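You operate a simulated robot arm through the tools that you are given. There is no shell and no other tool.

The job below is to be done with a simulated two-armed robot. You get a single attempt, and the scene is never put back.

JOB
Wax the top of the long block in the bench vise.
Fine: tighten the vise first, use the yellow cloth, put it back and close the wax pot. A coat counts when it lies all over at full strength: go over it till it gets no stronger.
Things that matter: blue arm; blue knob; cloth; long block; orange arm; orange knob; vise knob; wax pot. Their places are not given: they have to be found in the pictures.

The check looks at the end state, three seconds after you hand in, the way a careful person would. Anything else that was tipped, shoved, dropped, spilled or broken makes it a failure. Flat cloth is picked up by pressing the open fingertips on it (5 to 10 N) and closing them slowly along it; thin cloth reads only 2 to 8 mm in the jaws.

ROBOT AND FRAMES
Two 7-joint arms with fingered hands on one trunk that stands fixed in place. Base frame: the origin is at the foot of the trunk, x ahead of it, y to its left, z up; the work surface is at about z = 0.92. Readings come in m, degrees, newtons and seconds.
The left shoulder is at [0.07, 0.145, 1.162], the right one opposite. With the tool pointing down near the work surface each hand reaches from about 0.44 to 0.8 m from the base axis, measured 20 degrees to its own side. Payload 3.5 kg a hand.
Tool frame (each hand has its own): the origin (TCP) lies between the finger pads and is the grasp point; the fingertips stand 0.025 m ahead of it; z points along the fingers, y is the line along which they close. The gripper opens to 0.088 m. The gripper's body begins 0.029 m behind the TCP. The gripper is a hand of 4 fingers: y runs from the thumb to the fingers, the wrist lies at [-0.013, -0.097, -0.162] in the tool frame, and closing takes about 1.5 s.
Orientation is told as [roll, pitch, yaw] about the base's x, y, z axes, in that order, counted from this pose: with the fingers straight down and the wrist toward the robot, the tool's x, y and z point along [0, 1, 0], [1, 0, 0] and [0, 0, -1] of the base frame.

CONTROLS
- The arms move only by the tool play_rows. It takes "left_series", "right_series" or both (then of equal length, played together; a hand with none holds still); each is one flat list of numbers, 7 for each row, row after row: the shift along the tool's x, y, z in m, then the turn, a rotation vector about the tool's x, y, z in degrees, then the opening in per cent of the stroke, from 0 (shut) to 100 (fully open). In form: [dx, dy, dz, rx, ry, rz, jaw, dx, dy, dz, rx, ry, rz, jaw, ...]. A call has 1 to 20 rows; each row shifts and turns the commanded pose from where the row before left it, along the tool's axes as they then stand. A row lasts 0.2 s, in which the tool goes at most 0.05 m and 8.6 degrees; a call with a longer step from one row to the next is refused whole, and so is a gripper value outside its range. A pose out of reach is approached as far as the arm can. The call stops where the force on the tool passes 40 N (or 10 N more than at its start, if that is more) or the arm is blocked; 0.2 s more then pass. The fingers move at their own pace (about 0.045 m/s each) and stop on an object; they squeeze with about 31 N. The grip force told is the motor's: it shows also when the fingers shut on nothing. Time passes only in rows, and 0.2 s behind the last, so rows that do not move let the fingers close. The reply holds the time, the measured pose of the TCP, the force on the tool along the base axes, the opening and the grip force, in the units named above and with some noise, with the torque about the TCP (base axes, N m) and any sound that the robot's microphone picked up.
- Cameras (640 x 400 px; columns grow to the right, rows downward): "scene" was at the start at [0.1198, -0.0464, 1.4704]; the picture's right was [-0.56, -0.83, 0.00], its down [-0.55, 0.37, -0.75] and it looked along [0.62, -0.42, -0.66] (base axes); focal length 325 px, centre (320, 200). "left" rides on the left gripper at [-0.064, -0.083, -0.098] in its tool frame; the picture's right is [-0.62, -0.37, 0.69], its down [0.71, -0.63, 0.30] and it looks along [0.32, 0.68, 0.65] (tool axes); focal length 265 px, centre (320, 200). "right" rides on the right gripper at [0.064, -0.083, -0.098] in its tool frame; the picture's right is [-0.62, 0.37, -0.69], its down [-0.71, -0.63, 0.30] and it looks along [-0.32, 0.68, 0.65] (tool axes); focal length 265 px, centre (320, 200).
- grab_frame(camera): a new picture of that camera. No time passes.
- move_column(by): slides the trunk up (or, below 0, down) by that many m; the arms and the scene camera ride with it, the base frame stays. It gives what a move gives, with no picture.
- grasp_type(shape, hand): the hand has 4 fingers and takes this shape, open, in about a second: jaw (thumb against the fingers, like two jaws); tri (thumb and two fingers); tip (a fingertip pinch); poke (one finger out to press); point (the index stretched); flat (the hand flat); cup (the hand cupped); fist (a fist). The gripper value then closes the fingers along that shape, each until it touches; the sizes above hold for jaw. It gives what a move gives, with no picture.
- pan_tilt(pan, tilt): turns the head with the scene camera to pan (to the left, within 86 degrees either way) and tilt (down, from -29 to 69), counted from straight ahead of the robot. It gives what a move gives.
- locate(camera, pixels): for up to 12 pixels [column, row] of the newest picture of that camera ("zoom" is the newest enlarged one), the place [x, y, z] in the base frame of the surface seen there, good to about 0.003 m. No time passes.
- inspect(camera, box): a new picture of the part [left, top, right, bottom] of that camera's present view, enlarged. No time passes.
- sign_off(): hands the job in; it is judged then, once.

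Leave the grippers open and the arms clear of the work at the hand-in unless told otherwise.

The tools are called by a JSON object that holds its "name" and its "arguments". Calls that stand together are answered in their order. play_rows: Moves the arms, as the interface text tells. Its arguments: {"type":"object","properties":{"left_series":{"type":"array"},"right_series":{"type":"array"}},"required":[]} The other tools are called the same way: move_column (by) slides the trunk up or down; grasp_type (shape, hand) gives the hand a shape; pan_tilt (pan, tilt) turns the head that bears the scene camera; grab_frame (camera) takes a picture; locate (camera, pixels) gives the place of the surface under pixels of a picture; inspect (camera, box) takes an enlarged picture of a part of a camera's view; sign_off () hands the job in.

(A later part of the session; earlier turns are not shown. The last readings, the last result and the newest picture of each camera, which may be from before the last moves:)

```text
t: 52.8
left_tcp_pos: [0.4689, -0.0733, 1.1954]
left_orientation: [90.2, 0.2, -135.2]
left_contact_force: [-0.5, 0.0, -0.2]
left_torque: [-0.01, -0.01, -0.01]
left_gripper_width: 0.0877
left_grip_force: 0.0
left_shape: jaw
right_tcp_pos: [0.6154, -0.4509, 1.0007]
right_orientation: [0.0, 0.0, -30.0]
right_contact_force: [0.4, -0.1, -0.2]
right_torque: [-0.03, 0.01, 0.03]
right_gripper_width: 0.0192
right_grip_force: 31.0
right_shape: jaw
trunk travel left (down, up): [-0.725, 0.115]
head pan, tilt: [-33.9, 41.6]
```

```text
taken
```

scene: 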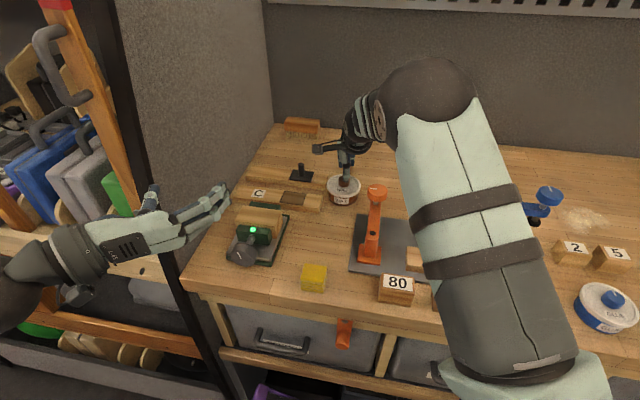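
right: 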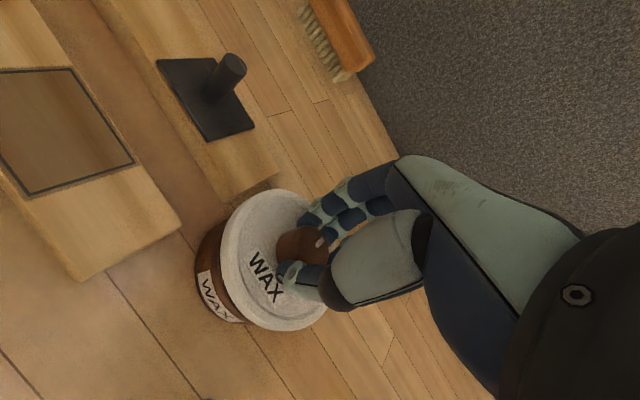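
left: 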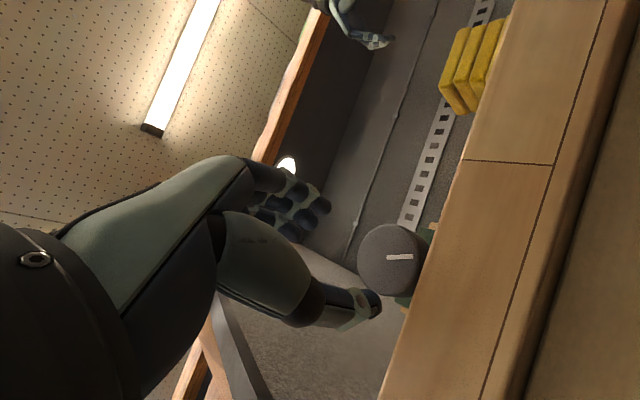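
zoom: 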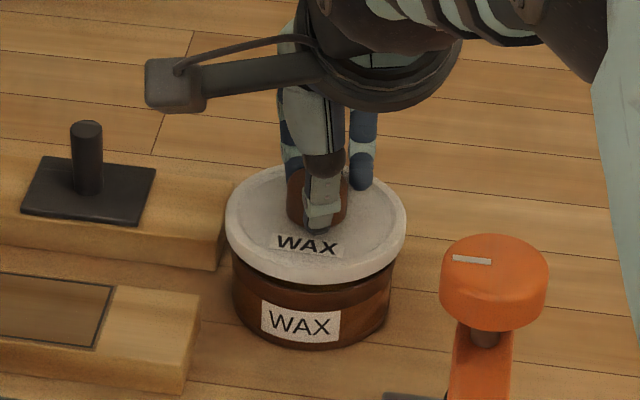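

The lid lifts off and the pot stays in place. Seated pose to remember: TCP (0.6155, −0.4515, 0.989), yaw −30°. I'll raise it and carry it to the free bench spot between the vise and the mat, near (0.530, −0.318).

{"name": "play_rows", "arguments": {"right_series": [0, 0, -0.03, 0, 0, 0, 0, 0, 0, -0.03, 0, 0, 0, 0, 0.0146, -0.0281, 0, 0, 0, 0, 0, 0.0146, -0.0281, 0, 0, 0, 0, 0, 0.0146, -0.0281, 0, 0, 0, 0, 0, 0.0146, -0.0281, 0, 0, 0, 0, 0, 0.0146, -0.0281, 0, 0, 0, 0, 0, 0, 0, 0, 0, 0, 0, 0]}}

{"name": "grab_frame", "arguments": {"camera": "scene"}}

{"name": "grab_frame", "arguments": {"camera": "right"}}

```text
t: 54.6
left_tcp_pos: [0.4693, -0.0739, 1.1955]
left_orientation: [90.1, 0.2, -135.4]
left_contact_force: [-0.2, 0.2, -0.1]
left_torque: [-0.01, 0.0, 0.01]
left_gripper_width: 0.0877
left_grip_force: 0.0
left_shape: jaw
right_tcp_pos: [0.5309, -0.3197, 1.0601]
right_orientation: [-0.1, 0.0, -30.1]
right_contact_force: [0.4, 0.5, 0.3]
right_torque: [0.0, 0.04, 0.0]
right_gripper_width: 0.0193
right_grip_force: 30.7
right_shape: jaw
trunk travel left (down, up): [-0.725, 0.115]
head pan, tilt: [-33.9, 41.6]
```

```text
taken
```

scene: 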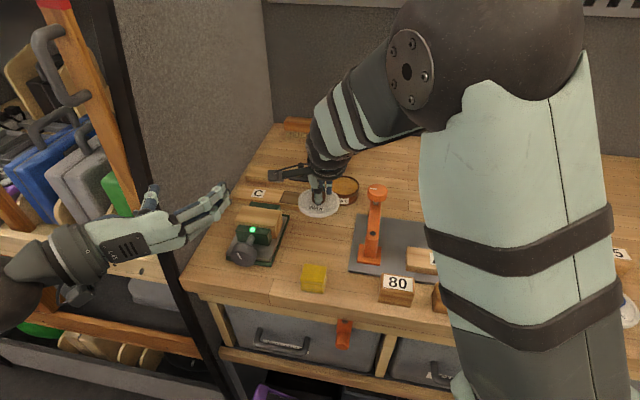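

```text
taken
```

right: 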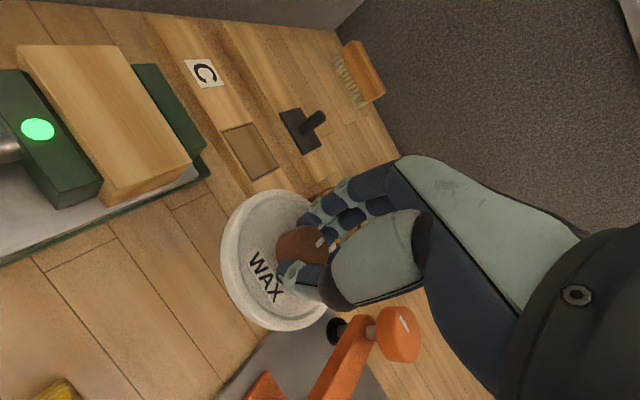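

The lid hangs level over bare bench. I'll lower to z≈0.98 first.

{"name": "play_rows", "arguments": {"right_series": [0, 0, 0.03, 0, 0, 0, 0, 0, 0, 0.03, 0, 0, 0, 0, 0, 0, 0.02, 0, 0, 0, 0, 0, 0, 0, 0, 0, 0, 0]}}

{"name": "inspect", "arguments": {"camera": "scene", "box": [280, 160, 380, 260]}}

{"name": "grab_frame", "arguments": {"camera": "right"}}

```text
t: 55.6
left_tcp_pos: [0.4679, -0.0727, 1.1965]
left_orientation: [90.2, 0.2, -135.3]
left_contact_force: [0.3, -0.4, -0.5]
left_torque: [0.0, 0.01, -0.04]
left_gripper_width: 0.0872
left_grip_force: 0.1
left_shape: jaw
right_tcp_pos: [0.5308, -0.3186, 0.9794]
right_orientation: [-0.1, 0.0, -29.9]
right_contact_force: [-0.4, -0.7, 0.0]
right_torque: [0.02, -0.01, -0.01]
right_gripper_width: 0.0191
right_grip_force: 30.8
right_shape: jaw
trunk travel left (down, up): [-0.725, 0.115]
head pan, tilt: [-33.9, 41.6]
```

```text
4.00 times, centred on (330, 210) of scene
```

zoom: 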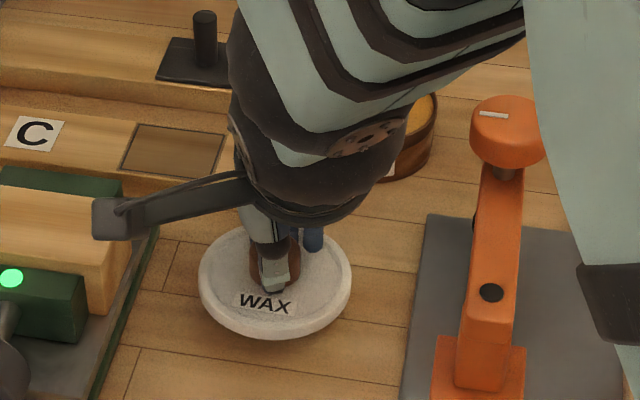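

```text
taken
```

right: 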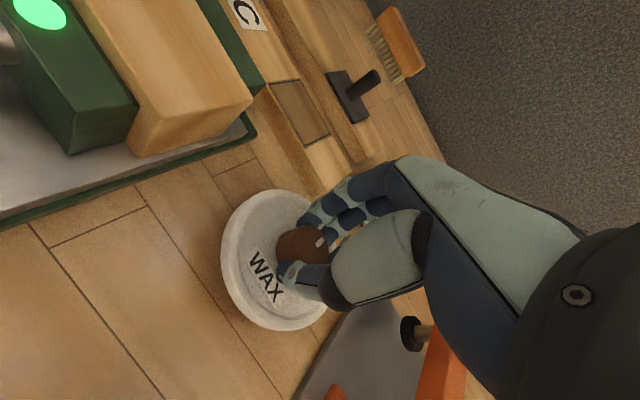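

The lid is still in the air. I'll lower in 3 mm steps and watch the vertical force.

{"name": "play_rows", "arguments": {"right_series": [0, 0, 0.003, 0, 0, 0, 0, 0, 0, 0.003, 0, 0, 0, 0, 0, 0, 0.003, 0, 0, 0, 0]}}

{"name": "inspect", "arguments": {"camera": "scene", "box": [280, 160, 380, 260]}}

```text
t: 56.4
left_tcp_pos: [0.4694, -0.0732, 1.1965]
left_orientation: [90.3, 0.1, -135.2]
left_contact_force: [0.5, 0.5, -0.1]
left_torque: [-0.03, 0.01, 0.03]
left_gripper_width: 0.0877
left_grip_force: 0.0
left_shape: jaw
right_tcp_pos: [0.5303, -0.3178, 0.9712]
right_orientation: [0.0, 0.0, -29.9]
right_contact_force: [-0.4, 0.0, -0.8]
right_torque: [0.03, 0.06, 0.0]
right_gripper_width: 0.0195
right_grip_force: 30.9
right_shape: jaw
trunk travel left (down, up): [-0.725, 0.115]
head pan, tilt: [-33.9, 41.6]
```

```text
4.00 times, centred on (330, 210) of scene
```

zoom: 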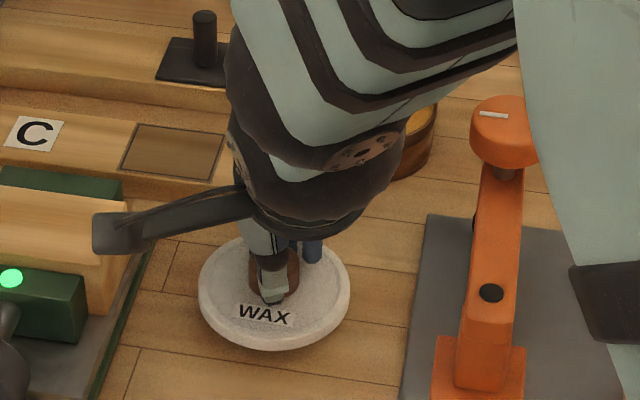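

No contact yet. I'll continue down in 2–3 mm steps.

{"name": "play_rows", "arguments": {"right_series": [0, 0, 0.003, 0, 0, 0, 0, 0, 0, 0.002, 0, 0, 0, 0]}}

{"name": "play_rows", "arguments": {"right_series": [0, 0, 0.002, 0, 0, 0, 0, 0, 0, 0.002, 0, 0, 0, 0]}}

{"name": "inspect", "arguments": {"camera": "scene", "box": [280, 160, 380, 260]}}

```text
t: 57.0
left_tcp_pos: [0.4691, -0.074, 1.1946]
left_orientation: [90.2, 0.3, -135.4]
left_contact_force: [0.2, 0.0, -0.3]
left_torque: [-0.01, 0.03, 0.01]
left_gripper_width: 0.0876
left_grip_force: 0.1
left_shape: jaw
right_tcp_pos: [0.5309, -0.3179, 0.967]
right_orientation: [0.0, -0.1, -30.0]
right_contact_force: [0.2, -0.6, 0.1]
right_torque: [0.03, -0.02, -0.01]
right_gripper_width: 0.0192
right_grip_force: 31.0
right_shape: jaw
trunk travel left (down, up): [-0.725, 0.115]
head pan, tilt: [-33.9, 41.6]
```

```text
t: 57.6
left_tcp_pos: [0.4703, -0.0731, 1.1956]
left_orientation: [90.2, 0.2, -135.3]
left_contact_force: [0.5, 0.3, 0.8]
left_torque: [0.02, 0.03, 0.03]
left_gripper_width: 0.0872
left_grip_force: 0.0
left_shape: jaw
right_tcp_pos: [0.53, -0.3183, 0.9623]
right_orientation: [0.0, 0.0, -30.0]
right_contact_force: [0.0, 0.1, 0.4]
right_torque: [0.04, 0.0, 0.04]
right_gripper_width: 0.0194
right_grip_force: 31.1
right_shape: jaw
trunk travel left (down, up): [-0.725, 0.115]
head pan, tilt: [-33.9, 41.6]
```

```text
4.00 times, centred on (330, 210) of scene
```

zoom: 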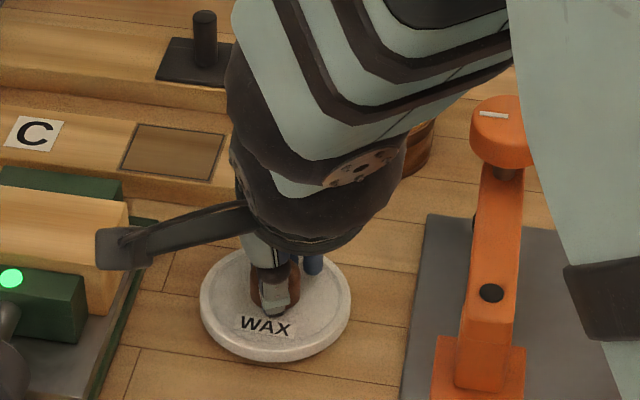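

Still no contact at z=0.962. I'll go on in 2 mm steps.

{"name": "play_rows", "arguments": {"right_series": [0, 0, 0.002, 0, 0, 0, 0, 0, 0, 0.0015, 0, 0, 0, 0]}}

{"name": "play_rows", "arguments": {"right_series": [0, 0, 0.0015, 0, 0, 0, 0, 0, 0, 0.001, 0, 0, 0, 0]}}

{"name": "inspect", "arguments": {"camera": "scene", "box": [280, 160, 380, 260]}}

```text
t: 58.2
left_tcp_pos: [0.4688, -0.0744, 1.1955]
left_orientation: [90.2, 0.3, -135.3]
left_contact_force: [0.3, 0.4, -0.6]
left_torque: [0.02, 0.03, -0.03]
left_gripper_width: 0.0877
left_grip_force: 0.1
left_shape: jaw
right_tcp_pos: [0.5295, -0.3187, 0.9592]
right_orientation: [0.0, -0.1, -30.0]
right_contact_force: [0.7, 0.1, -0.6]
right_torque: [0.0, -0.03, 0.0]
right_gripper_width: 0.0194
right_grip_force: 30.9
right_shape: jaw
trunk travel left (down, up): [-0.725, 0.115]
head pan, tilt: [-33.9, 41.6]
```

```text
t: 58.8
left_tcp_pos: [0.4683, -0.0731, 1.197]
left_orientation: [90.2, 0.1, -135.3]
left_contact_force: [-0.2, -0.5, 0.0]
left_torque: [0.03, 0.0, -0.01]
left_gripper_width: 0.0875
left_grip_force: 0.1
left_shape: jaw
right_tcp_pos: [0.5301, -0.3182, 0.9575]
right_orientation: [0.0, -0.2, -30.0]
right_contact_force: [-0.7, 0.0, 2.1]
right_torque: [-0.05, -0.03, 0.02]
right_gripper_width: 0.0193
right_grip_force: 30.9
right_shape: jaw
trunk travel left (down, up): [-0.725, 0.115]
head pan, tilt: [-33.9, 41.6]
```

```text
4.00 times, centred on (330, 210) of scene
```

zoom: 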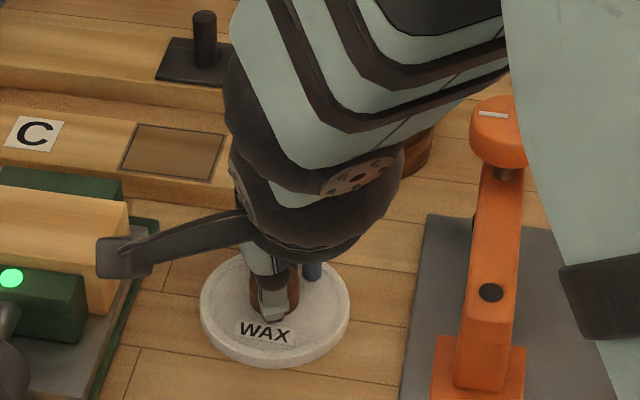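

Contact: 2 N at z=0.9575, so the lid is down. I'll open the fingers to 50 % and rise straight up.

{"name": "play_rows", "arguments": {"right_series": [0, 0, 0, 0, 0, 0, 15, 0, 0, 0, 0, 0, 0, 30, 0, 0, 0, 0, 0, 0, 50, 0, 0, 0, 0, 0, 0, 50, 0, 0, 0, 0, 0, 0, 50, 0, 0, -0.01, 0, 0, 0, 50, 0, 0, -0.02, 0, 0, 0, 50, 0, 0, -0.04, 0, 0, 0, 50, 0, 0, -0.04, 0, 0, 0, 50]}}

{"name": "grab_frame", "arguments": {"camera": "scene"}}

{"name": "grab_frame", "arguments": {"camera": "right"}}

```text
t: 60.8
left_tcp_pos: [0.4671, -0.0723, 1.1954]
left_orientation: [90.3, 0.2, -135.3]
left_contact_force: [-0.9, 0.0, 0.0]
left_torque: [0.02, 0.01, 0.01]
left_gripper_width: 0.0873
left_grip_force: 0.1
left_shape: jaw
right_tcp_pos: [0.53, -0.3196, 1.0678]
right_orientation: [0.0, 0.0, -30.0]
right_contact_force: [-0.4, 0.0, -0.7]
right_torque: [0.01, 0.0, 0.01]
right_gripper_width: 0.0438
right_grip_force: 0.1
right_shape: jaw
trunk travel left (down, up): [-0.725, 0.115]
head pan, tilt: [-33.9, 41.6]
```

```text
taken
```

scene: 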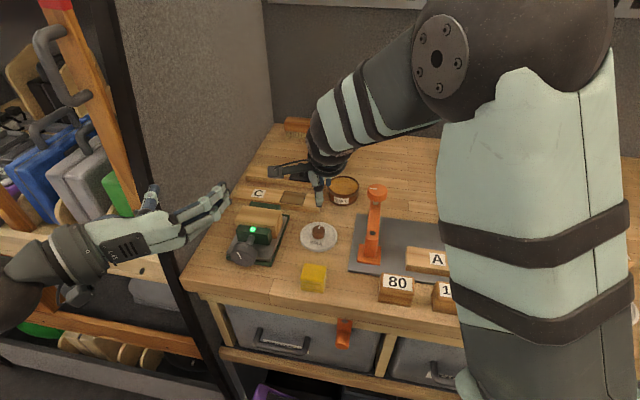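

```text
taken
```

right: 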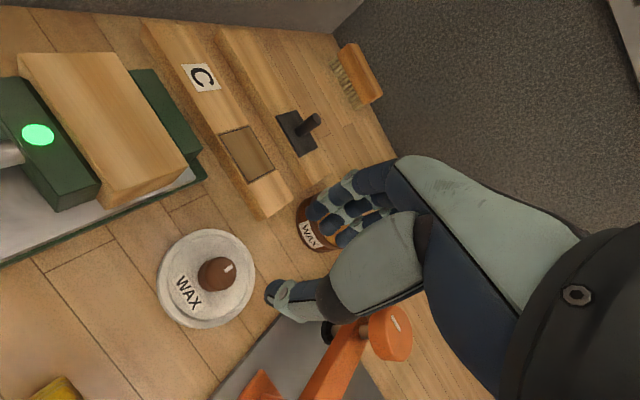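

The lid lies flat on the bench and the pot is open. Now I'll look closely at the folded yellow cloth at (314,278).

{"name": "inspect", "arguments": {"camera": "scene", "box": [290, 255, 340, 300]}}

{"name": "locate", "arguments": {"camera": "zoom", "pixels": [[200, 110], [460, 125], [430, 240], [170, 225], [310, 170], [160, 340], [420, 370], [170, 250], [170, 290], [420, 260], [420, 320], [300, 300]]}}

{"name": "inspect", "arguments": {"camera": "scene", "box": [315, 160, 375, 215]}}

{"name": "locate", "arguments": {"camera": "zoom", "pixels": [[240, 180], [400, 180], [320, 150], [320, 210], [320, 180], [280, 165], [330, 230], [205, 190], [425, 190], [320, 255]]}}

```text
8.89 times, centred on (315, 278) of scene
```

zoom: 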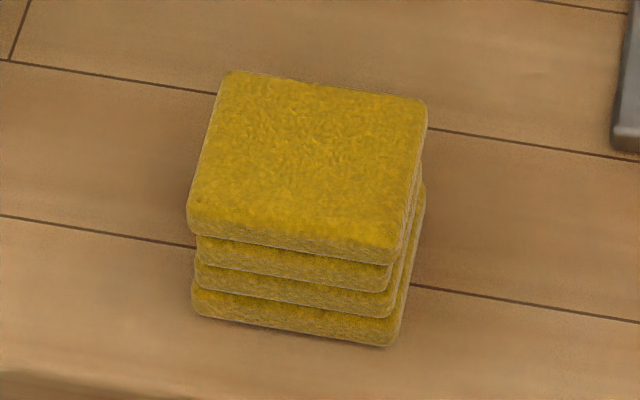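

```text
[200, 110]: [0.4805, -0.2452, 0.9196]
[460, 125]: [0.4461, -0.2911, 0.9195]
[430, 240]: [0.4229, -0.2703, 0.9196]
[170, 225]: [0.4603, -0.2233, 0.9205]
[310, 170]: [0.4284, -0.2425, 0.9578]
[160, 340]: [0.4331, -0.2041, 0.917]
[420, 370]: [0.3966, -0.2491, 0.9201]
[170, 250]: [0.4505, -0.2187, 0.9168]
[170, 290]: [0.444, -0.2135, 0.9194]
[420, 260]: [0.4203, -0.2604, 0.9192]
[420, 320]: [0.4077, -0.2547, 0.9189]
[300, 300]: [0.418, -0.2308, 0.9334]
```

```text
7.27 times, centred on (345, 188) of scene
```

zoom: 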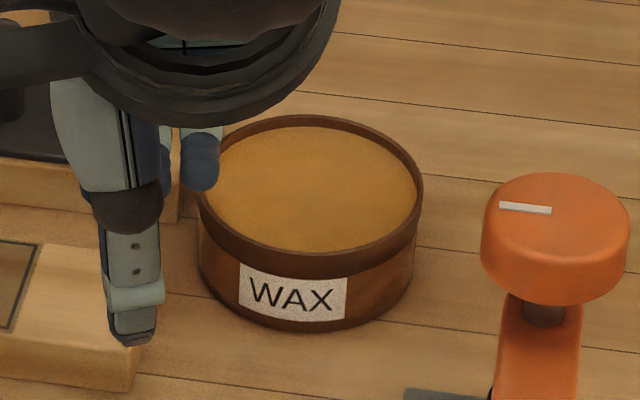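

```text
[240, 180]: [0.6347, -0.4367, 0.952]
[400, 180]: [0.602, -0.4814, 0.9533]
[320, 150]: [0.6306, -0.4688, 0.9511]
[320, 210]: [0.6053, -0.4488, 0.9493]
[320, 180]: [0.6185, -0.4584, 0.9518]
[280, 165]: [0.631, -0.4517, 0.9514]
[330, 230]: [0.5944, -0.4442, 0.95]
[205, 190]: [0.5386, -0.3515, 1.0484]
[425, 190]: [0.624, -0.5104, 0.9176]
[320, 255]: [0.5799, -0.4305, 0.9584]
```

The pot is open with wax at z≈0.951 and the rim at 0.958. The cloth is a folded pad of about 4.5 × 4.5 × 4 cm, aligned with the bench and centred near (0.429, −0.243). I'll yaw the right hand to −45° and move above it to view it closely.

{"name": "play_rows", "arguments": {"right_series": [0, 0, -0.03, 0, 0, 7.5, 60, 0, 0, -0.03, 0, 0, 7.5, 70, -0.0043, -0.0314, -0.01, 0, 0, 0, 80, -0.0043, -0.0314, -0.01, 0, 0, 0, 90, -0.0043, -0.0314, 0, 0, 0, 0, 90, -0.0043, -0.0314, 0, 0, 0, 0, 90, 0, 0, 0, 0, 0, 0, 90]}}

{"name": "grab_frame", "arguments": {"camera": "right"}}

{"name": "grab_frame", "arguments": {"camera": "scene"}}

```text
t: 62.4
left_tcp_pos: [0.4693, -0.0736, 1.1962]
left_orientation: [90.1, 0.2, -135.2]
left_contact_force: [-0.6, 0.4, -0.2]
left_torque: [0.01, -0.03, 0.02]
left_gripper_width: 0.0878
left_grip_force: 0.0
left_shape: jaw
right_tcp_pos: [0.4299, -0.2407, 1.1481]
right_orientation: [0.0, 0.1, -45.0]
right_contact_force: [0.3, 0.2, -0.3]
right_torque: [0.0, -0.04, -0.01]
right_gripper_width: 0.079
right_grip_force: 0.1
right_shape: jaw
trunk travel left (down, up): [-0.725, 0.115]
head pan, tilt: [-33.9, 41.6]
```

```text
taken
```

right: 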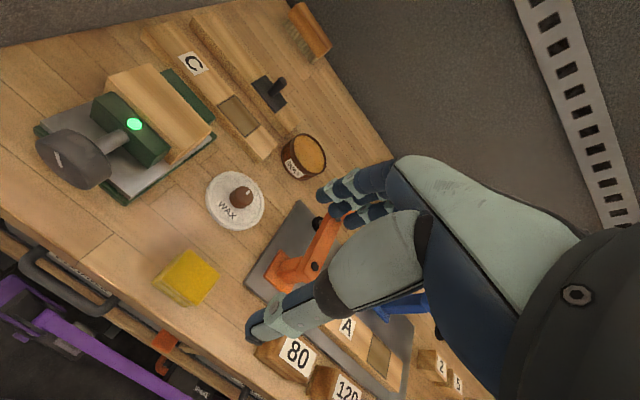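

```text
taken
```

scene: 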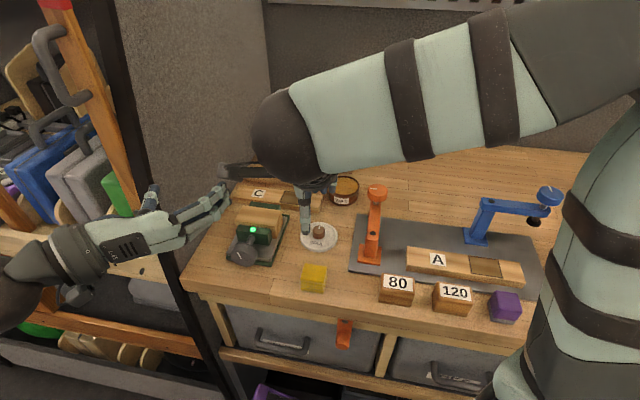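

I'll enlarge the cloth in the right camera and measure its corners.

{"name": "inspect", "arguments": {"camera": "right", "box": [140, 235, 240, 315]}}

{"name": "locate", "arguments": {"camera": "zoom", "pixels": [[290, 110], [490, 260], [370, 340], [110, 250], [270, 220], [170, 260], [300, 200], [370, 370], [240, 330], [95, 275], [400, 200], [200, 190]]}}

```text
5.00 times, centred on (190, 275) of right
```

zoom: 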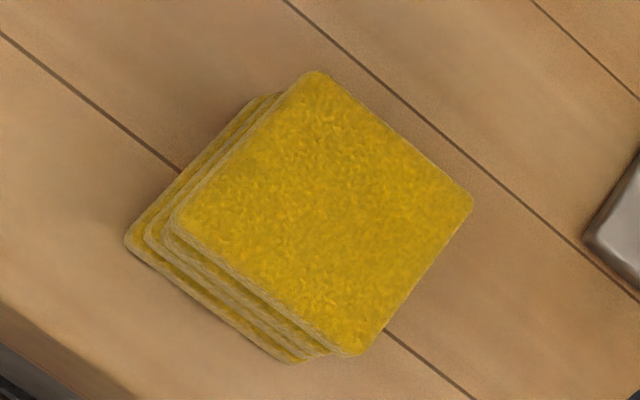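

```text
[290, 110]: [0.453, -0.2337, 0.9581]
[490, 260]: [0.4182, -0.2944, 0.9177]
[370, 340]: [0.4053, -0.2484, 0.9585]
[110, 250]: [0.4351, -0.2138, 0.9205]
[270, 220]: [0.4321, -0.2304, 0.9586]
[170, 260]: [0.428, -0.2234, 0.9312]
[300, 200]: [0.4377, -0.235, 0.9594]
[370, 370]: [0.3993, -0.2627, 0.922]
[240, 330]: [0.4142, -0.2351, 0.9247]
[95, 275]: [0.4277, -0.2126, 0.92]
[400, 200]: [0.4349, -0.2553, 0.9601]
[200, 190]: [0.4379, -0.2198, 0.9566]
```

The pad's centre is about (0.431, −0.2425), 4 cm along u and 4.5 cm along v, top at z≈0.959; this is its home place. I'll lower the hand over it with the jaw along u to z≈0.99 and check.

{"name": "play_rows", "arguments": {"right_series": [-0.0005, 0.0021, 0.04, 0, 0, 0, 90, 0, 0, 0.04, 0, 0, 0, 90, 0, 0, 0.04, 0, 0, 0, 90, 0, 0, 0.038, 0, 0, 0, 90, 0, 0, 0, 0, 0, 0, 90]}}

{"name": "grab_frame", "arguments": {"camera": "right"}}

{"name": "grab_frame", "arguments": {"camera": "scene"}}

```text
t: 63.6
left_tcp_pos: [0.4684, -0.0745, 1.1968]
left_orientation: [90.2, 0.2, -135.3]
left_contact_force: [-0.1, 0.7, 0.1]
left_torque: [0.02, -0.04, 0.01]
left_gripper_width: 0.0876
left_grip_force: 0.0
left_shape: jaw
right_tcp_pos: [0.4289, -0.2433, 0.9897]
right_orientation: [0.0, 0.0, -45.0]
right_contact_force: [-0.5, 0.1, 0.6]
right_torque: [0.0, 0.03, 0.01]
right_gripper_width: 0.0791
right_grip_force: 0.0
right_shape: jaw
trunk travel left (down, up): [-0.725, 0.115]
head pan, tilt: [-33.9, 41.6]
```

```text
taken
```

right: 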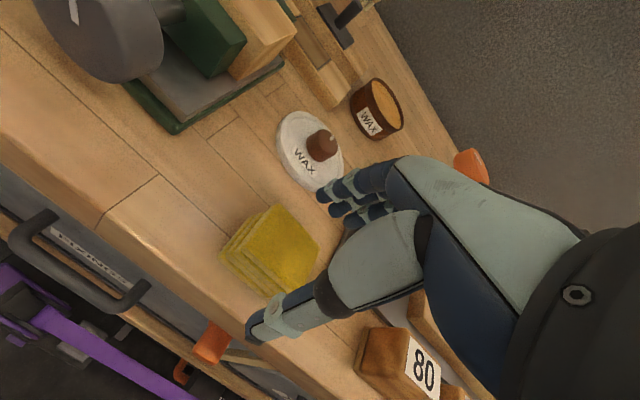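

```text
taken
```

scene: 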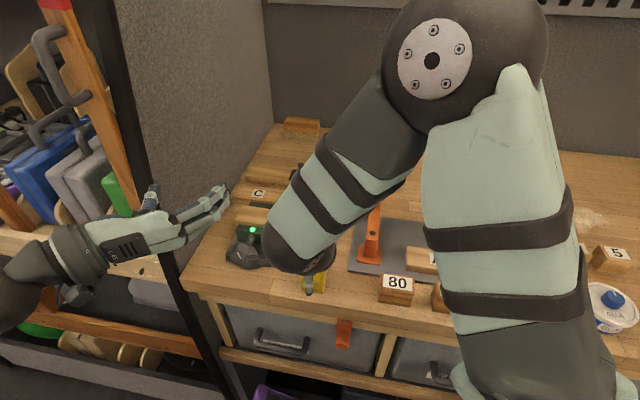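

The fingers stand either side of the pad. I'll lower to z≈0.962 (tips about 17 mm above the bench) and check.

{"name": "play_rows", "arguments": {"right_series": [0.002, 0.001, 0.01, 0, 0, 0, 90, 0, 0, 0.01, 0, 0, 0, 90, 0, 0, 0.008, 0, 0, 0, 90, 0, 0, 0, 0, 0, 0, 90]}}

{"name": "grab_frame", "arguments": {"camera": "right"}}

```text
t: 64.6
left_tcp_pos: [0.4679, -0.0741, 1.1955]
left_orientation: [90.2, 0.2, -135.3]
left_contact_force: [-0.2, -0.1, -0.3]
left_torque: [0.0, -0.01, 0.03]
left_gripper_width: 0.0873
left_grip_force: 0.2
left_shape: jaw
right_tcp_pos: [0.4323, -0.2418, 0.9612]
right_orientation: [0.0, 0.0, -45.0]
right_contact_force: [-0.3, -0.9, 0.0]
right_torque: [0.02, 0.02, 0.0]
right_gripper_width: 0.079
right_grip_force: 0.1
right_shape: jaw
trunk travel left (down, up): [-0.725, 0.115]
head pan, tilt: [-33.9, 41.6]
```

```text
taken
```

right: 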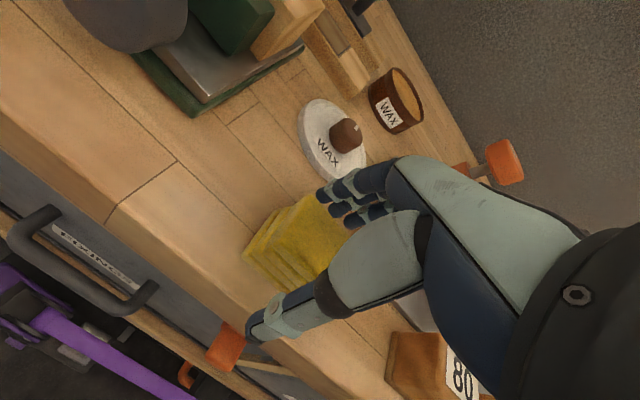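

No contact and the pad lies between the fingers. I'll close slowly.

{"name": "play_rows", "arguments": {"right_series": [0, 0, 0, 0, 0, 0, 70, 0, 0, 0, 0, 0, 0, 55, 0, 0, 0, 0, 0, 0, 40, 0, 0, 0, 0, 0, 0, 25, 0, 0, 0, 0, 0, 0, 10, 0, 0, 0, 0, 0, 0, 0, 0, 0, 0, 0, 0, 0, 0, 0, 0, 0, 0, 0, 0, 0, 0, 0, 0, 0, 0, 0, 0]}}

{"name": "grab_frame", "arguments": {"camera": "right"}}

{"name": "inspect", "arguments": {"camera": "scene", "box": [280, 230, 360, 310]}}

```text
t: 66.6
left_tcp_pos: [0.4688, -0.0741, 1.1954]
left_orientation: [90.2, 0.2, -135.3]
left_contact_force: [0.3, 0.4, -0.3]
left_torque: [0.0, -0.05, -0.02]
left_gripper_width: 0.0874
left_grip_force: 0.1
left_shape: jaw
right_tcp_pos: [0.4324, -0.2411, 0.9623]
right_orientation: [0.0, 0.0, -45.0]
right_contact_force: [0.7, -0.5, -0.2]
right_torque: [-0.01, 0.05, -0.02]
right_gripper_width: 0.034
right_grip_force: 31.5
right_shape: jaw
trunk travel left (down, up): [-0.725, 0.115]
head pan, tilt: [-33.9, 41.6]
```

```text
taken
```

right: 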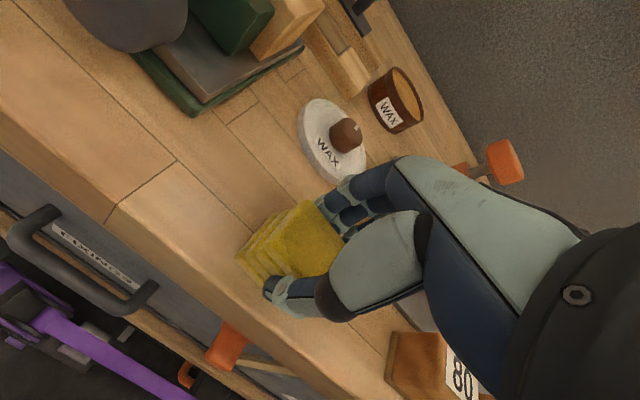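

```text
5.00 times, centred on (320, 270) of scene
```

zoom: 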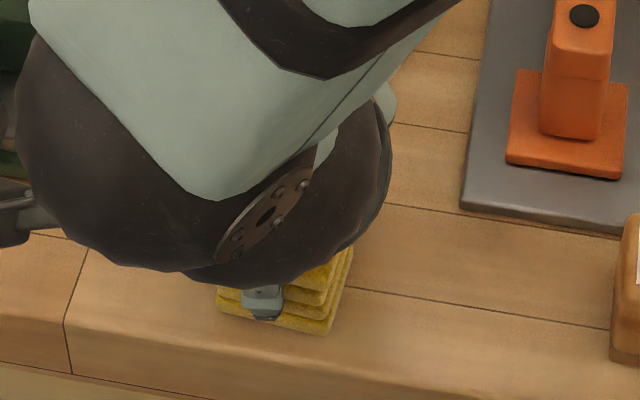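

The pad is held (width 34 mm) at TCP (0.4324, −0.2411, 0.9623), yaw −45°. I'll lift 3 cm and see whether the whole cloth comes along.

{"name": "play_rows", "arguments": {"right_series": [0, 0, -0.01, 0, 0, 0, 0, 0, 0, -0.01, 0, 0, 0, 0, 0, 0, -0.01, 0, 0, 0, 0, 0, 0, 0, 0, 0, 0, 0]}}

{"name": "grab_frame", "arguments": {"camera": "right"}}

{"name": "inspect", "arguments": {"camera": "scene", "box": [280, 230, 360, 310]}}

```text
t: 67.6
left_tcp_pos: [0.4693, -0.0733, 1.1962]
left_orientation: [90.2, 0.2, -135.3]
left_contact_force: [0.1, -0.2, -0.3]
left_torque: [0.0, 0.0, 0.06]
left_gripper_width: 0.0878
left_grip_force: 0.1
left_shape: jaw
right_tcp_pos: [0.4325, -0.2421, 0.9922]
right_orientation: [0.0, 0.1, -45.0]
right_contact_force: [1.5, 0.3, -1.2]
right_torque: [-0.03, 0.0, 0.01]
right_gripper_width: 0.0342
right_grip_force: 30.3
right_shape: jaw
trunk travel left (down, up): [-0.725, 0.115]
head pan, tilt: [-33.9, 41.6]
```

```text
taken
```

right: 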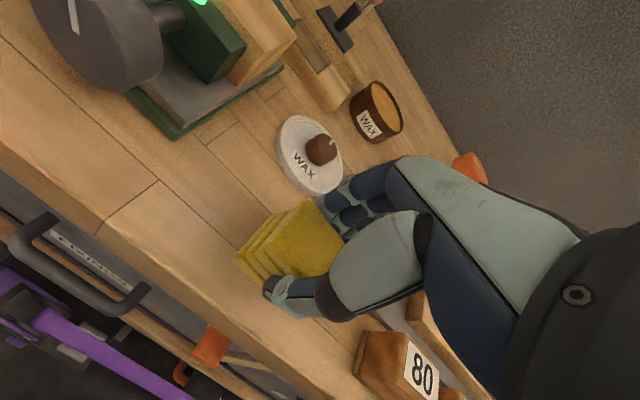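

```text
5.00 times, centred on (320, 270) of scene
```

zoom: 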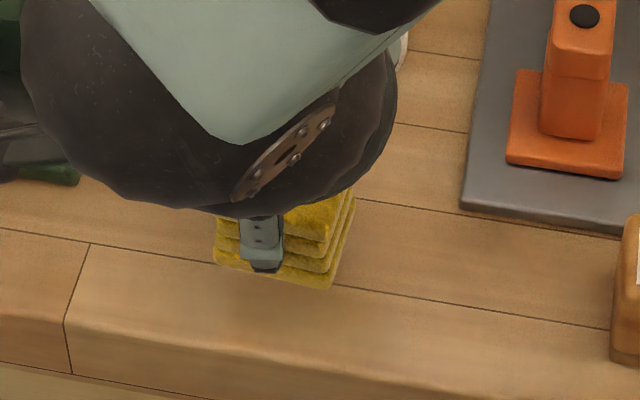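

The whole cloth comes up as one pad. I'll raise it to z≈1.09 and carry it along u to above the pot at about u=0.753, v=0.118.

{"name": "play_rows", "arguments": {"right_series": [0, 0, -0.04, 0, 0, 0, 0, 0, 0, -0.04, 0, 0, 0, 0, 0, 0, -0.02, 0, 0, 0, 0, -0.0024, 0.0394, 0, 0, 0, 0, 0, -0.0024, 0.0394, 0, 0, 0, 0, 0, -0.0024, 0.0394, 0, 0, 0, 0, 0, -0.0024, 0.0394, 0, 0, 0, 0, 0, -0.0024, 0.0394, 0, 0, 0, 0, 0, -0.0024, 0.0394, 0, 0, 0, 0, 0, -0.0024, 0.0394, 0, 0, 0, 0, 0, 0, 0, 0, 0, 0, 0, 0]}}

{"name": "grab_frame", "arguments": {"camera": "right"}}

{"name": "grab_frame", "arguments": {"camera": "scene"}}

{"name": "inspect", "arguments": {"camera": "scene", "box": [300, 130, 400, 230]}}

```text
t: 70.0
left_tcp_pos: [0.4673, -0.0726, 1.196]
left_orientation: [90.2, 0.2, -135.3]
left_contact_force: [0.0, 0.5, -0.6]
left_torque: [0.0, -0.03, -0.01]
left_gripper_width: 0.0875
left_grip_force: 0.0
left_shape: jaw
right_tcp_pos: [0.6174, -0.4497, 1.0929]
right_orientation: [0.0, 0.0, -45.0]
right_contact_force: [0.3, 0.0, -0.7]
right_torque: [-0.01, -0.03, 0.02]
right_gripper_width: 0.034
right_grip_force: 31.3
right_shape: jaw
trunk travel left (down, up): [-0.725, 0.115]
head pan, tilt: [-33.9, 41.6]
```

```text
taken
```

right: 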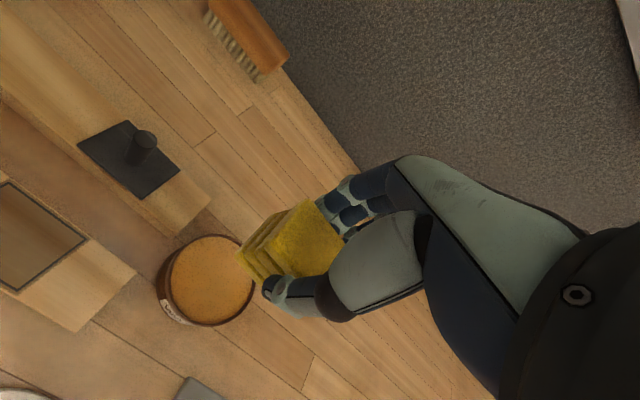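

```text
taken
```

scene: 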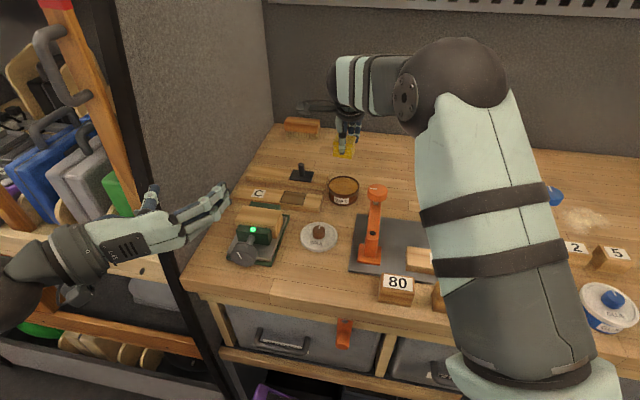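

```text
4.00 times, centred on (350, 180) of scene
```

zoom: 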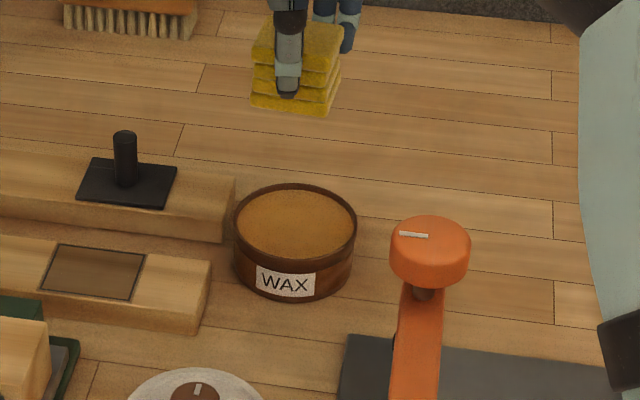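

The pad is above the pot. I'll locate the pot's rim precisely in this clear view before dipping.

{"name": "locate", "arguments": {"camera": "zoom", "pixels": [[235, 225], [355, 232], [297, 187], [292, 262], [295, 225], [240, 225], [350, 232], [297, 193], [292, 256], [296, 210]]}}

{"name": "locate", "arguments": {"camera": "right", "pixels": [[168, 290], [205, 237], [205, 318], [215, 280], [172, 270], [240, 275], [210, 250], [210, 310]]}}

```text
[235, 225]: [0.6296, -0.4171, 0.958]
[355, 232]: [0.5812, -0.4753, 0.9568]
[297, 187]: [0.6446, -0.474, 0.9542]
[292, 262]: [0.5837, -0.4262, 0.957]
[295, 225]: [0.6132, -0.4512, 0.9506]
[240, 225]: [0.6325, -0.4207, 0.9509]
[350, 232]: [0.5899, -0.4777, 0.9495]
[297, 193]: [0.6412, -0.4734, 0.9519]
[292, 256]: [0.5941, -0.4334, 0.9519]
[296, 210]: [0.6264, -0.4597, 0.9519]
```

```text
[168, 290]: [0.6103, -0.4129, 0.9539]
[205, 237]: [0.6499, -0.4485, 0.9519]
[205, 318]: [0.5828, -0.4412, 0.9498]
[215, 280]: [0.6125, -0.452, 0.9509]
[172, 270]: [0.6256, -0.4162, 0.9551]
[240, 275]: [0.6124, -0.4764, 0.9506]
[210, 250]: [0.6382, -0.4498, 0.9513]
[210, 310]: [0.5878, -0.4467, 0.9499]
```

The pot's centre is (0.614, −0.450) with inner radius about 35 mm; the pad fits inside with about 5 mm to spare. I'll correct 2 mm and lower until the pad's bottom is just above the rim.

{"name": "play_rows", "arguments": {"right_series": [0, -0.002, 0.03, 0, 0, 0, 0, 0, 0, 0.03, 0, 0, 0, 0, 0, 0, 0.018, 0, 0, 0, 0, 0, 0, 0, 0, 0, 0, 0]}}

{"name": "inspect", "arguments": {"camera": "scene", "box": [300, 130, 400, 230]}}

{"name": "grab_frame", "arguments": {"camera": "right"}}

```text
t: 71.0
left_tcp_pos: [0.4697, -0.0723, 1.1957]
left_orientation: [90.4, 0.2, -135.3]
left_contact_force: [0.1, -0.1, -0.3]
left_torque: [-0.02, 0.02, 0.01]
left_gripper_width: 0.0874
left_grip_force: 0.0
left_shape: jaw
right_tcp_pos: [0.6152, -0.4465, 1.0125]
right_orientation: [0.0, 0.1, -44.9]
right_contact_force: [-0.2, -0.4, -0.1]
right_torque: [0.0, 0.03, -0.01]
right_gripper_width: 0.0341
right_grip_force: 30.4
right_shape: jaw
trunk travel left (down, up): [-0.725, 0.115]
head pan, tilt: [-33.9, 41.6]
```

```text
4.00 times, centred on (350, 180) of scene
```

zoom: 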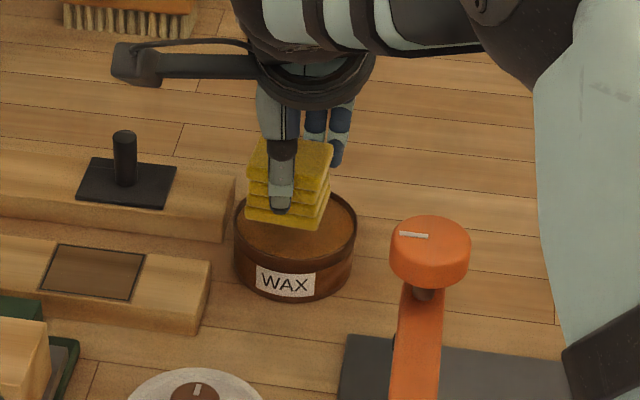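

```text
taken
```

right: 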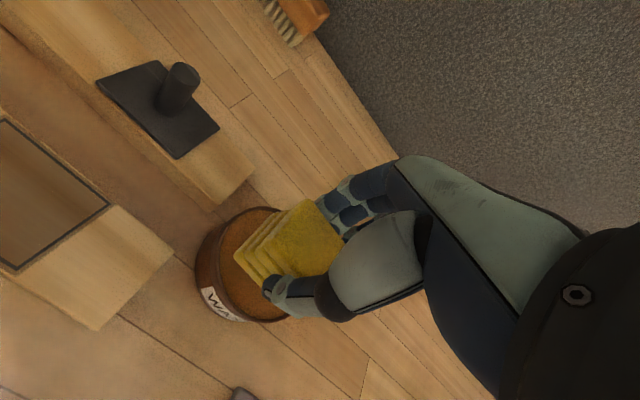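

The pad hangs over the wax. I'll nudge 2 mm and lower slowly until it touches the wax.

{"name": "play_rows", "arguments": {"right_series": [-0.001, 0.0018, 0.005, 0, 0, 0, 0, 0, 0, 0.005, 0, 0, 0, 0, 0, 0, 0.004, 0, 0, 0, 0]}}

{"name": "play_rows", "arguments": {"right_series": [0, 0, 0.002, 0, 0, 0, 0, 0, 0, 0.002, 0, 0, 0, 0]}}

{"name": "inspect", "arguments": {"camera": "scene", "box": [300, 130, 400, 230]}}

```text
t: 71.8
left_tcp_pos: [0.4687, -0.0736, 1.1967]
left_orientation: [90.2, 0.1, -135.2]
left_contact_force: [-0.4, -0.1, 0.9]
left_torque: [0.02, 0.02, 0.02]
left_gripper_width: 0.0878
left_grip_force: 0.1
left_shape: jaw
right_tcp_pos: [0.6154, -0.4493, 0.9985]
right_orientation: [0.0, -0.1, -44.9]
right_contact_force: [-0.2, -1.1, 0.3]
right_torque: [0.02, -0.02, -0.01]
right_gripper_width: 0.0339
right_grip_force: 30.7
right_shape: jaw
trunk travel left (down, up): [-0.725, 0.115]
head pan, tilt: [-33.9, 41.6]
```

```text
t: 72.4
left_tcp_pos: [0.4679, -0.0733, 1.196]
left_orientation: [90.1, 0.2, -135.2]
left_contact_force: [0.0, 0.6, -1.0]
left_torque: [-0.01, -0.01, -0.03]
left_gripper_width: 0.0877
left_grip_force: 0.0
left_shape: jaw
right_tcp_pos: [0.6144, -0.4505, 0.9951]
right_orientation: [0.0, -0.2, -45.2]
right_contact_force: [-0.7, -2.2, 5.1]
right_torque: [0.11, 0.04, 0.01]
right_gripper_width: 0.0343
right_grip_force: 31.3
right_shape: jaw
trunk travel left (down, up): [-0.725, 0.115]
head pan, tilt: [-33.9, 41.6]
```

```text
4.00 times, centred on (350, 180) of scene
```

zoom: 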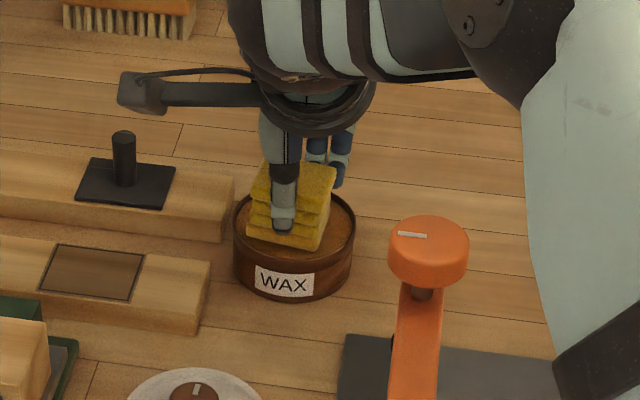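

The pad has touched the wax (5 N). I'll press 1 mm and make a few tiny rubbing motions inside the pot to take up wax.

{"name": "play_rows", "arguments": {"right_series": [0, 0, 0.001, 0, 0, 0, 0, 0.002, 0, 0, 0, 0, 0, 0, -0.002, 0, 0, 0, 0, 0, 0, -0.002, 0, 0, 0, 0, 0, 0, 0.002, 0, 0, 0, 0, 0, 0, 0, 0.002, 0, 0, 0, 0, 0, 0, -0.002, 0, 0, 0, 0, 0, 0, -0.002, 0, 0, 0, 0, 0, 0, 0.002, 0, 0, 0, 0, 0]}}

{"name": "inspect", "arguments": {"camera": "scene", "box": [300, 130, 400, 230]}}

```text
t: 74.4
left_tcp_pos: [0.4676, -0.0736, 1.1974]
left_orientation: [90.2, 0.2, -135.2]
left_contact_force: [0.5, -0.4, 0.6]
left_torque: [0.02, 0.01, 0.0]
left_gripper_width: 0.0872
left_grip_force: 0.0
left_shape: jaw
right_tcp_pos: [0.6139, -0.4497, 0.994]
right_orientation: [0.0, -0.1, -45.0]
right_contact_force: [-0.5, -2.2, 9.7]
right_torque: [0.07, 0.02, -0.03]
right_gripper_width: 0.0341
right_grip_force: 31.1
right_shape: jaw
trunk travel left (down, up): [-0.725, 0.115]
head pan, tilt: [-33.9, 41.6]
```

```text
4.00 times, centred on (350, 180) of scene
```

zoom: 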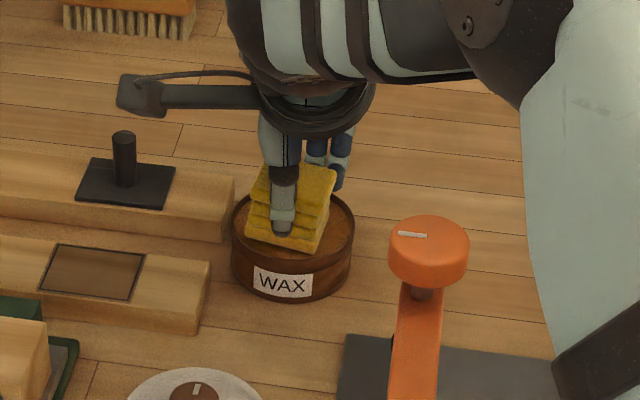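

The pad pressed with about 10 N. The pot may have crept about a millimetre, so I'll stop rubbing and lift straight up.

{"name": "play_rows", "arguments": {"right_series": [0, 0, -0.004, 0, 0, 0, 0, 0, 0, -0.01, 0, 0, 0, 0, 0, 0, -0.02, 0, 0, 0, 0, 0, 0, -0.035, 0, 0, 0, 0, 0, 0, -0.035, 0, 0, 0, 0, 0, 0, 0, 0, 0, 0, 0]}}

{"name": "inspect", "arguments": {"camera": "scene", "box": [300, 130, 400, 230]}}

{"name": "locate", "arguments": {"camera": "zoom", "pixels": [[297, 188], [292, 262], [240, 225]]}}

{"name": "grab_frame", "arguments": {"camera": "right"}}

```text
t: 75.8
left_tcp_pos: [0.4687, -0.0737, 1.1961]
left_orientation: [90.1, 0.2, -135.3]
left_contact_force: [-0.5, -0.1, 0.0]
left_torque: [0.0, -0.01, -0.05]
left_gripper_width: 0.0874
left_grip_force: 0.1
left_shape: jaw
right_tcp_pos: [0.6164, -0.449, 1.0956]
right_orientation: [0.0, 0.1, -45.0]
right_contact_force: [0.6, -0.1, -0.7]
right_torque: [0.02, -0.03, 0.0]
right_gripper_width: 0.0341
right_grip_force: 30.9
right_shape: jaw
trunk travel left (down, up): [-0.725, 0.115]
head pan, tilt: [-33.9, 41.6]
```

```text
4.00 times, centred on (350, 180) of scene
```

zoom: 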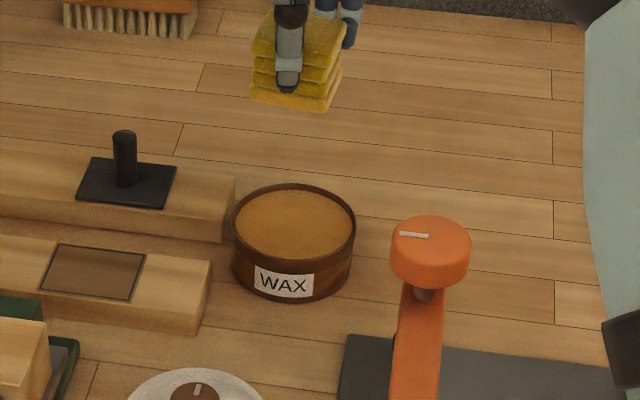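

```text
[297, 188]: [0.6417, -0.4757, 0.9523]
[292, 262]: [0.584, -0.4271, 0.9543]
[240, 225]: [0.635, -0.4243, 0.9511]
```

```text
taken
```

right: 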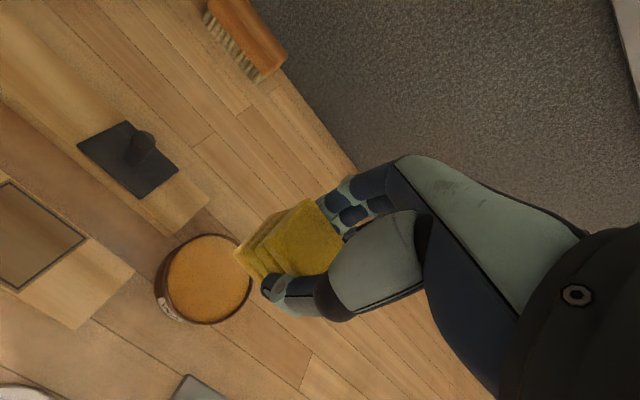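

The bottom layer of the cloth now looks amber, so it's carrying wax. The pot moved by only about 1 mm. I'll re-measure the block top now the vise is tight, before bringing the cloth there.

{"name": "inspect", "arguments": {"camera": "scene", "box": [220, 195, 300, 275]}}

{"name": "locate", "arguments": {"camera": "zoom", "pixels": [[235, 66], [428, 84], [200, 128], [408, 153], [310, 110], [218, 98], [418, 120], [345, 55], [250, 180], [330, 190], [320, 76], [300, 138]]}}

```text
5.00 times, centred on (260, 235) of scene
```

zoom: 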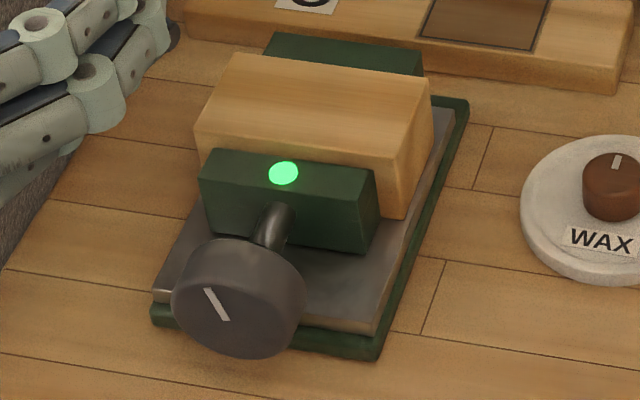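

```text
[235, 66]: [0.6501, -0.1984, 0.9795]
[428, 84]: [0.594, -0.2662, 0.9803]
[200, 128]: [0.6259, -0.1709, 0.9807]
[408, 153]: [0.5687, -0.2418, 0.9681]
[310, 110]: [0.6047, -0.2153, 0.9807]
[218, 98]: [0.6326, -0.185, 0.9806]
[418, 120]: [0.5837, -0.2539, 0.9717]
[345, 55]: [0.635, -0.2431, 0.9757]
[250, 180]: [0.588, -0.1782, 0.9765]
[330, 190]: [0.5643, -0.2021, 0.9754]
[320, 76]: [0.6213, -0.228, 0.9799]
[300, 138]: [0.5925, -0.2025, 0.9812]
```

The block top now spans about u 0.557–0.608, v 0.232–0.323 at z≈0.981. The left hand hovers close to where the right forearm will be, so I'll move it away. First I'll check how far the rack on the left is.

{"name": "grab_frame", "arguments": {"camera": "scene"}}

{"name": "locate", "arguments": {"camera": "scene", "pixels": [[20, 190], [60, 170], [100, 150], [120, 230], [40, 240], [90, 60], [50, 60], [100, 320], [30, 330], [60, 130]]}}

{"name": "grab_frame", "arguments": {"camera": "left"}}

```text
taken
```

scene: 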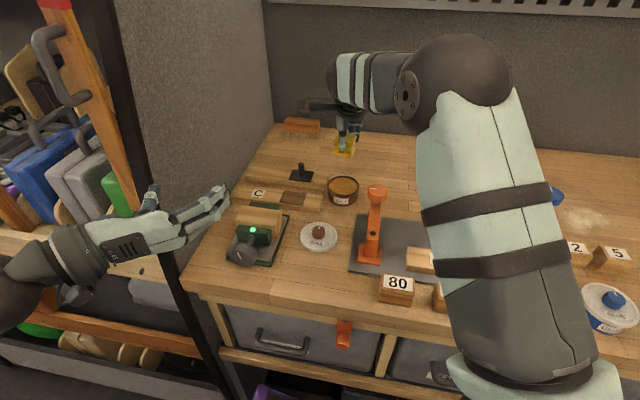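

```text
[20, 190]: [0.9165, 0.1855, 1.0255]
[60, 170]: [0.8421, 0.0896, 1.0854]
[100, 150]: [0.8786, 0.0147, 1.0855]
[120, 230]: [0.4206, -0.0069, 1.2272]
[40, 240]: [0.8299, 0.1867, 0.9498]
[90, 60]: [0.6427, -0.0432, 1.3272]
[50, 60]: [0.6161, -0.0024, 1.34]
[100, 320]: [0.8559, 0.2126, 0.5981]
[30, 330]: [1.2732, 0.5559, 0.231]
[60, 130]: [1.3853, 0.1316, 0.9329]
```

```text
taken
```

left: 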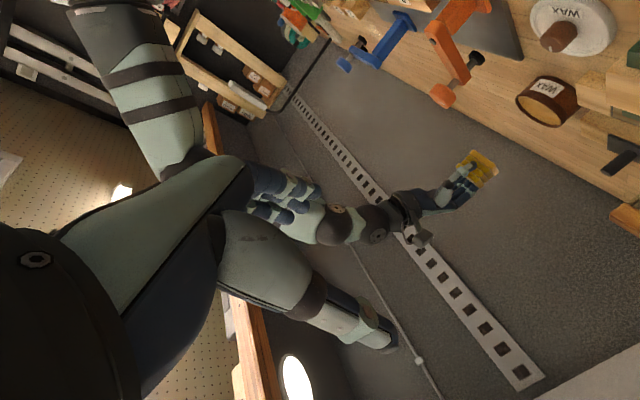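

The rack is beyond x≈0.62, so retracting the left hand toward me and left is free. I'll pull it back by 20 cm and 10 cm left.

{"name": "play_rows", "arguments": {"left_series": [0, -0.0167, -0.033, 0, 0, 0, 100, 0, -0.0167, -0.033, 0, 0, 0, 100, 0, -0.0167, -0.033, 0, 0, 0, 100, 0, -0.0167, -0.033, 0, 0, 0, 100, 0, -0.0167, -0.033, 0, 0, 0, 100, 0, -0.0167, -0.033, 0, 0, 0, 100]}}

{"name": "grab_frame", "arguments": {"camera": "scene"}}

```text
t: 77.2
left_tcp_pos: [0.397, 0.1393, 1.1918]
left_orientation: [90.3, 0.2, -135.2]
left_contact_force: [0.0, 0.2, 0.5]
left_torque: [-0.01, 0.03, -0.01]
left_gripper_width: 0.0878
left_grip_force: 0.0
left_shape: jaw
right_tcp_pos: [0.6147, -0.4478, 1.0976]
right_orientation: [0.0, -0.1, -44.9]
right_contact_force: [0.2, -0.4, 0.7]
right_torque: [-0.02, 0.0, 0.01]
right_gripper_width: 0.0342
right_grip_force: 31.0
right_shape: jaw
trunk travel left (down, up): [-0.725, 0.115]
head pan, tilt: [-33.9, 41.6]
```

```text
taken
```

scene: 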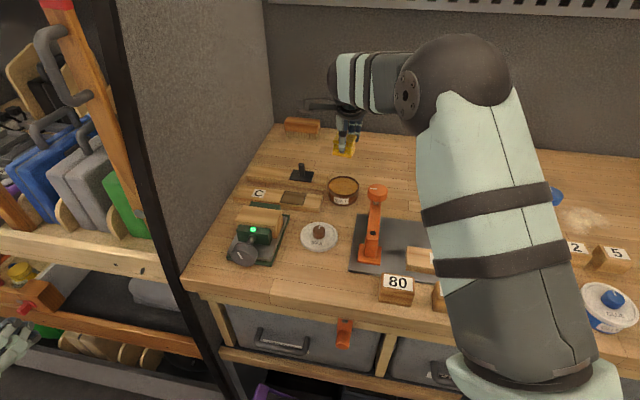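

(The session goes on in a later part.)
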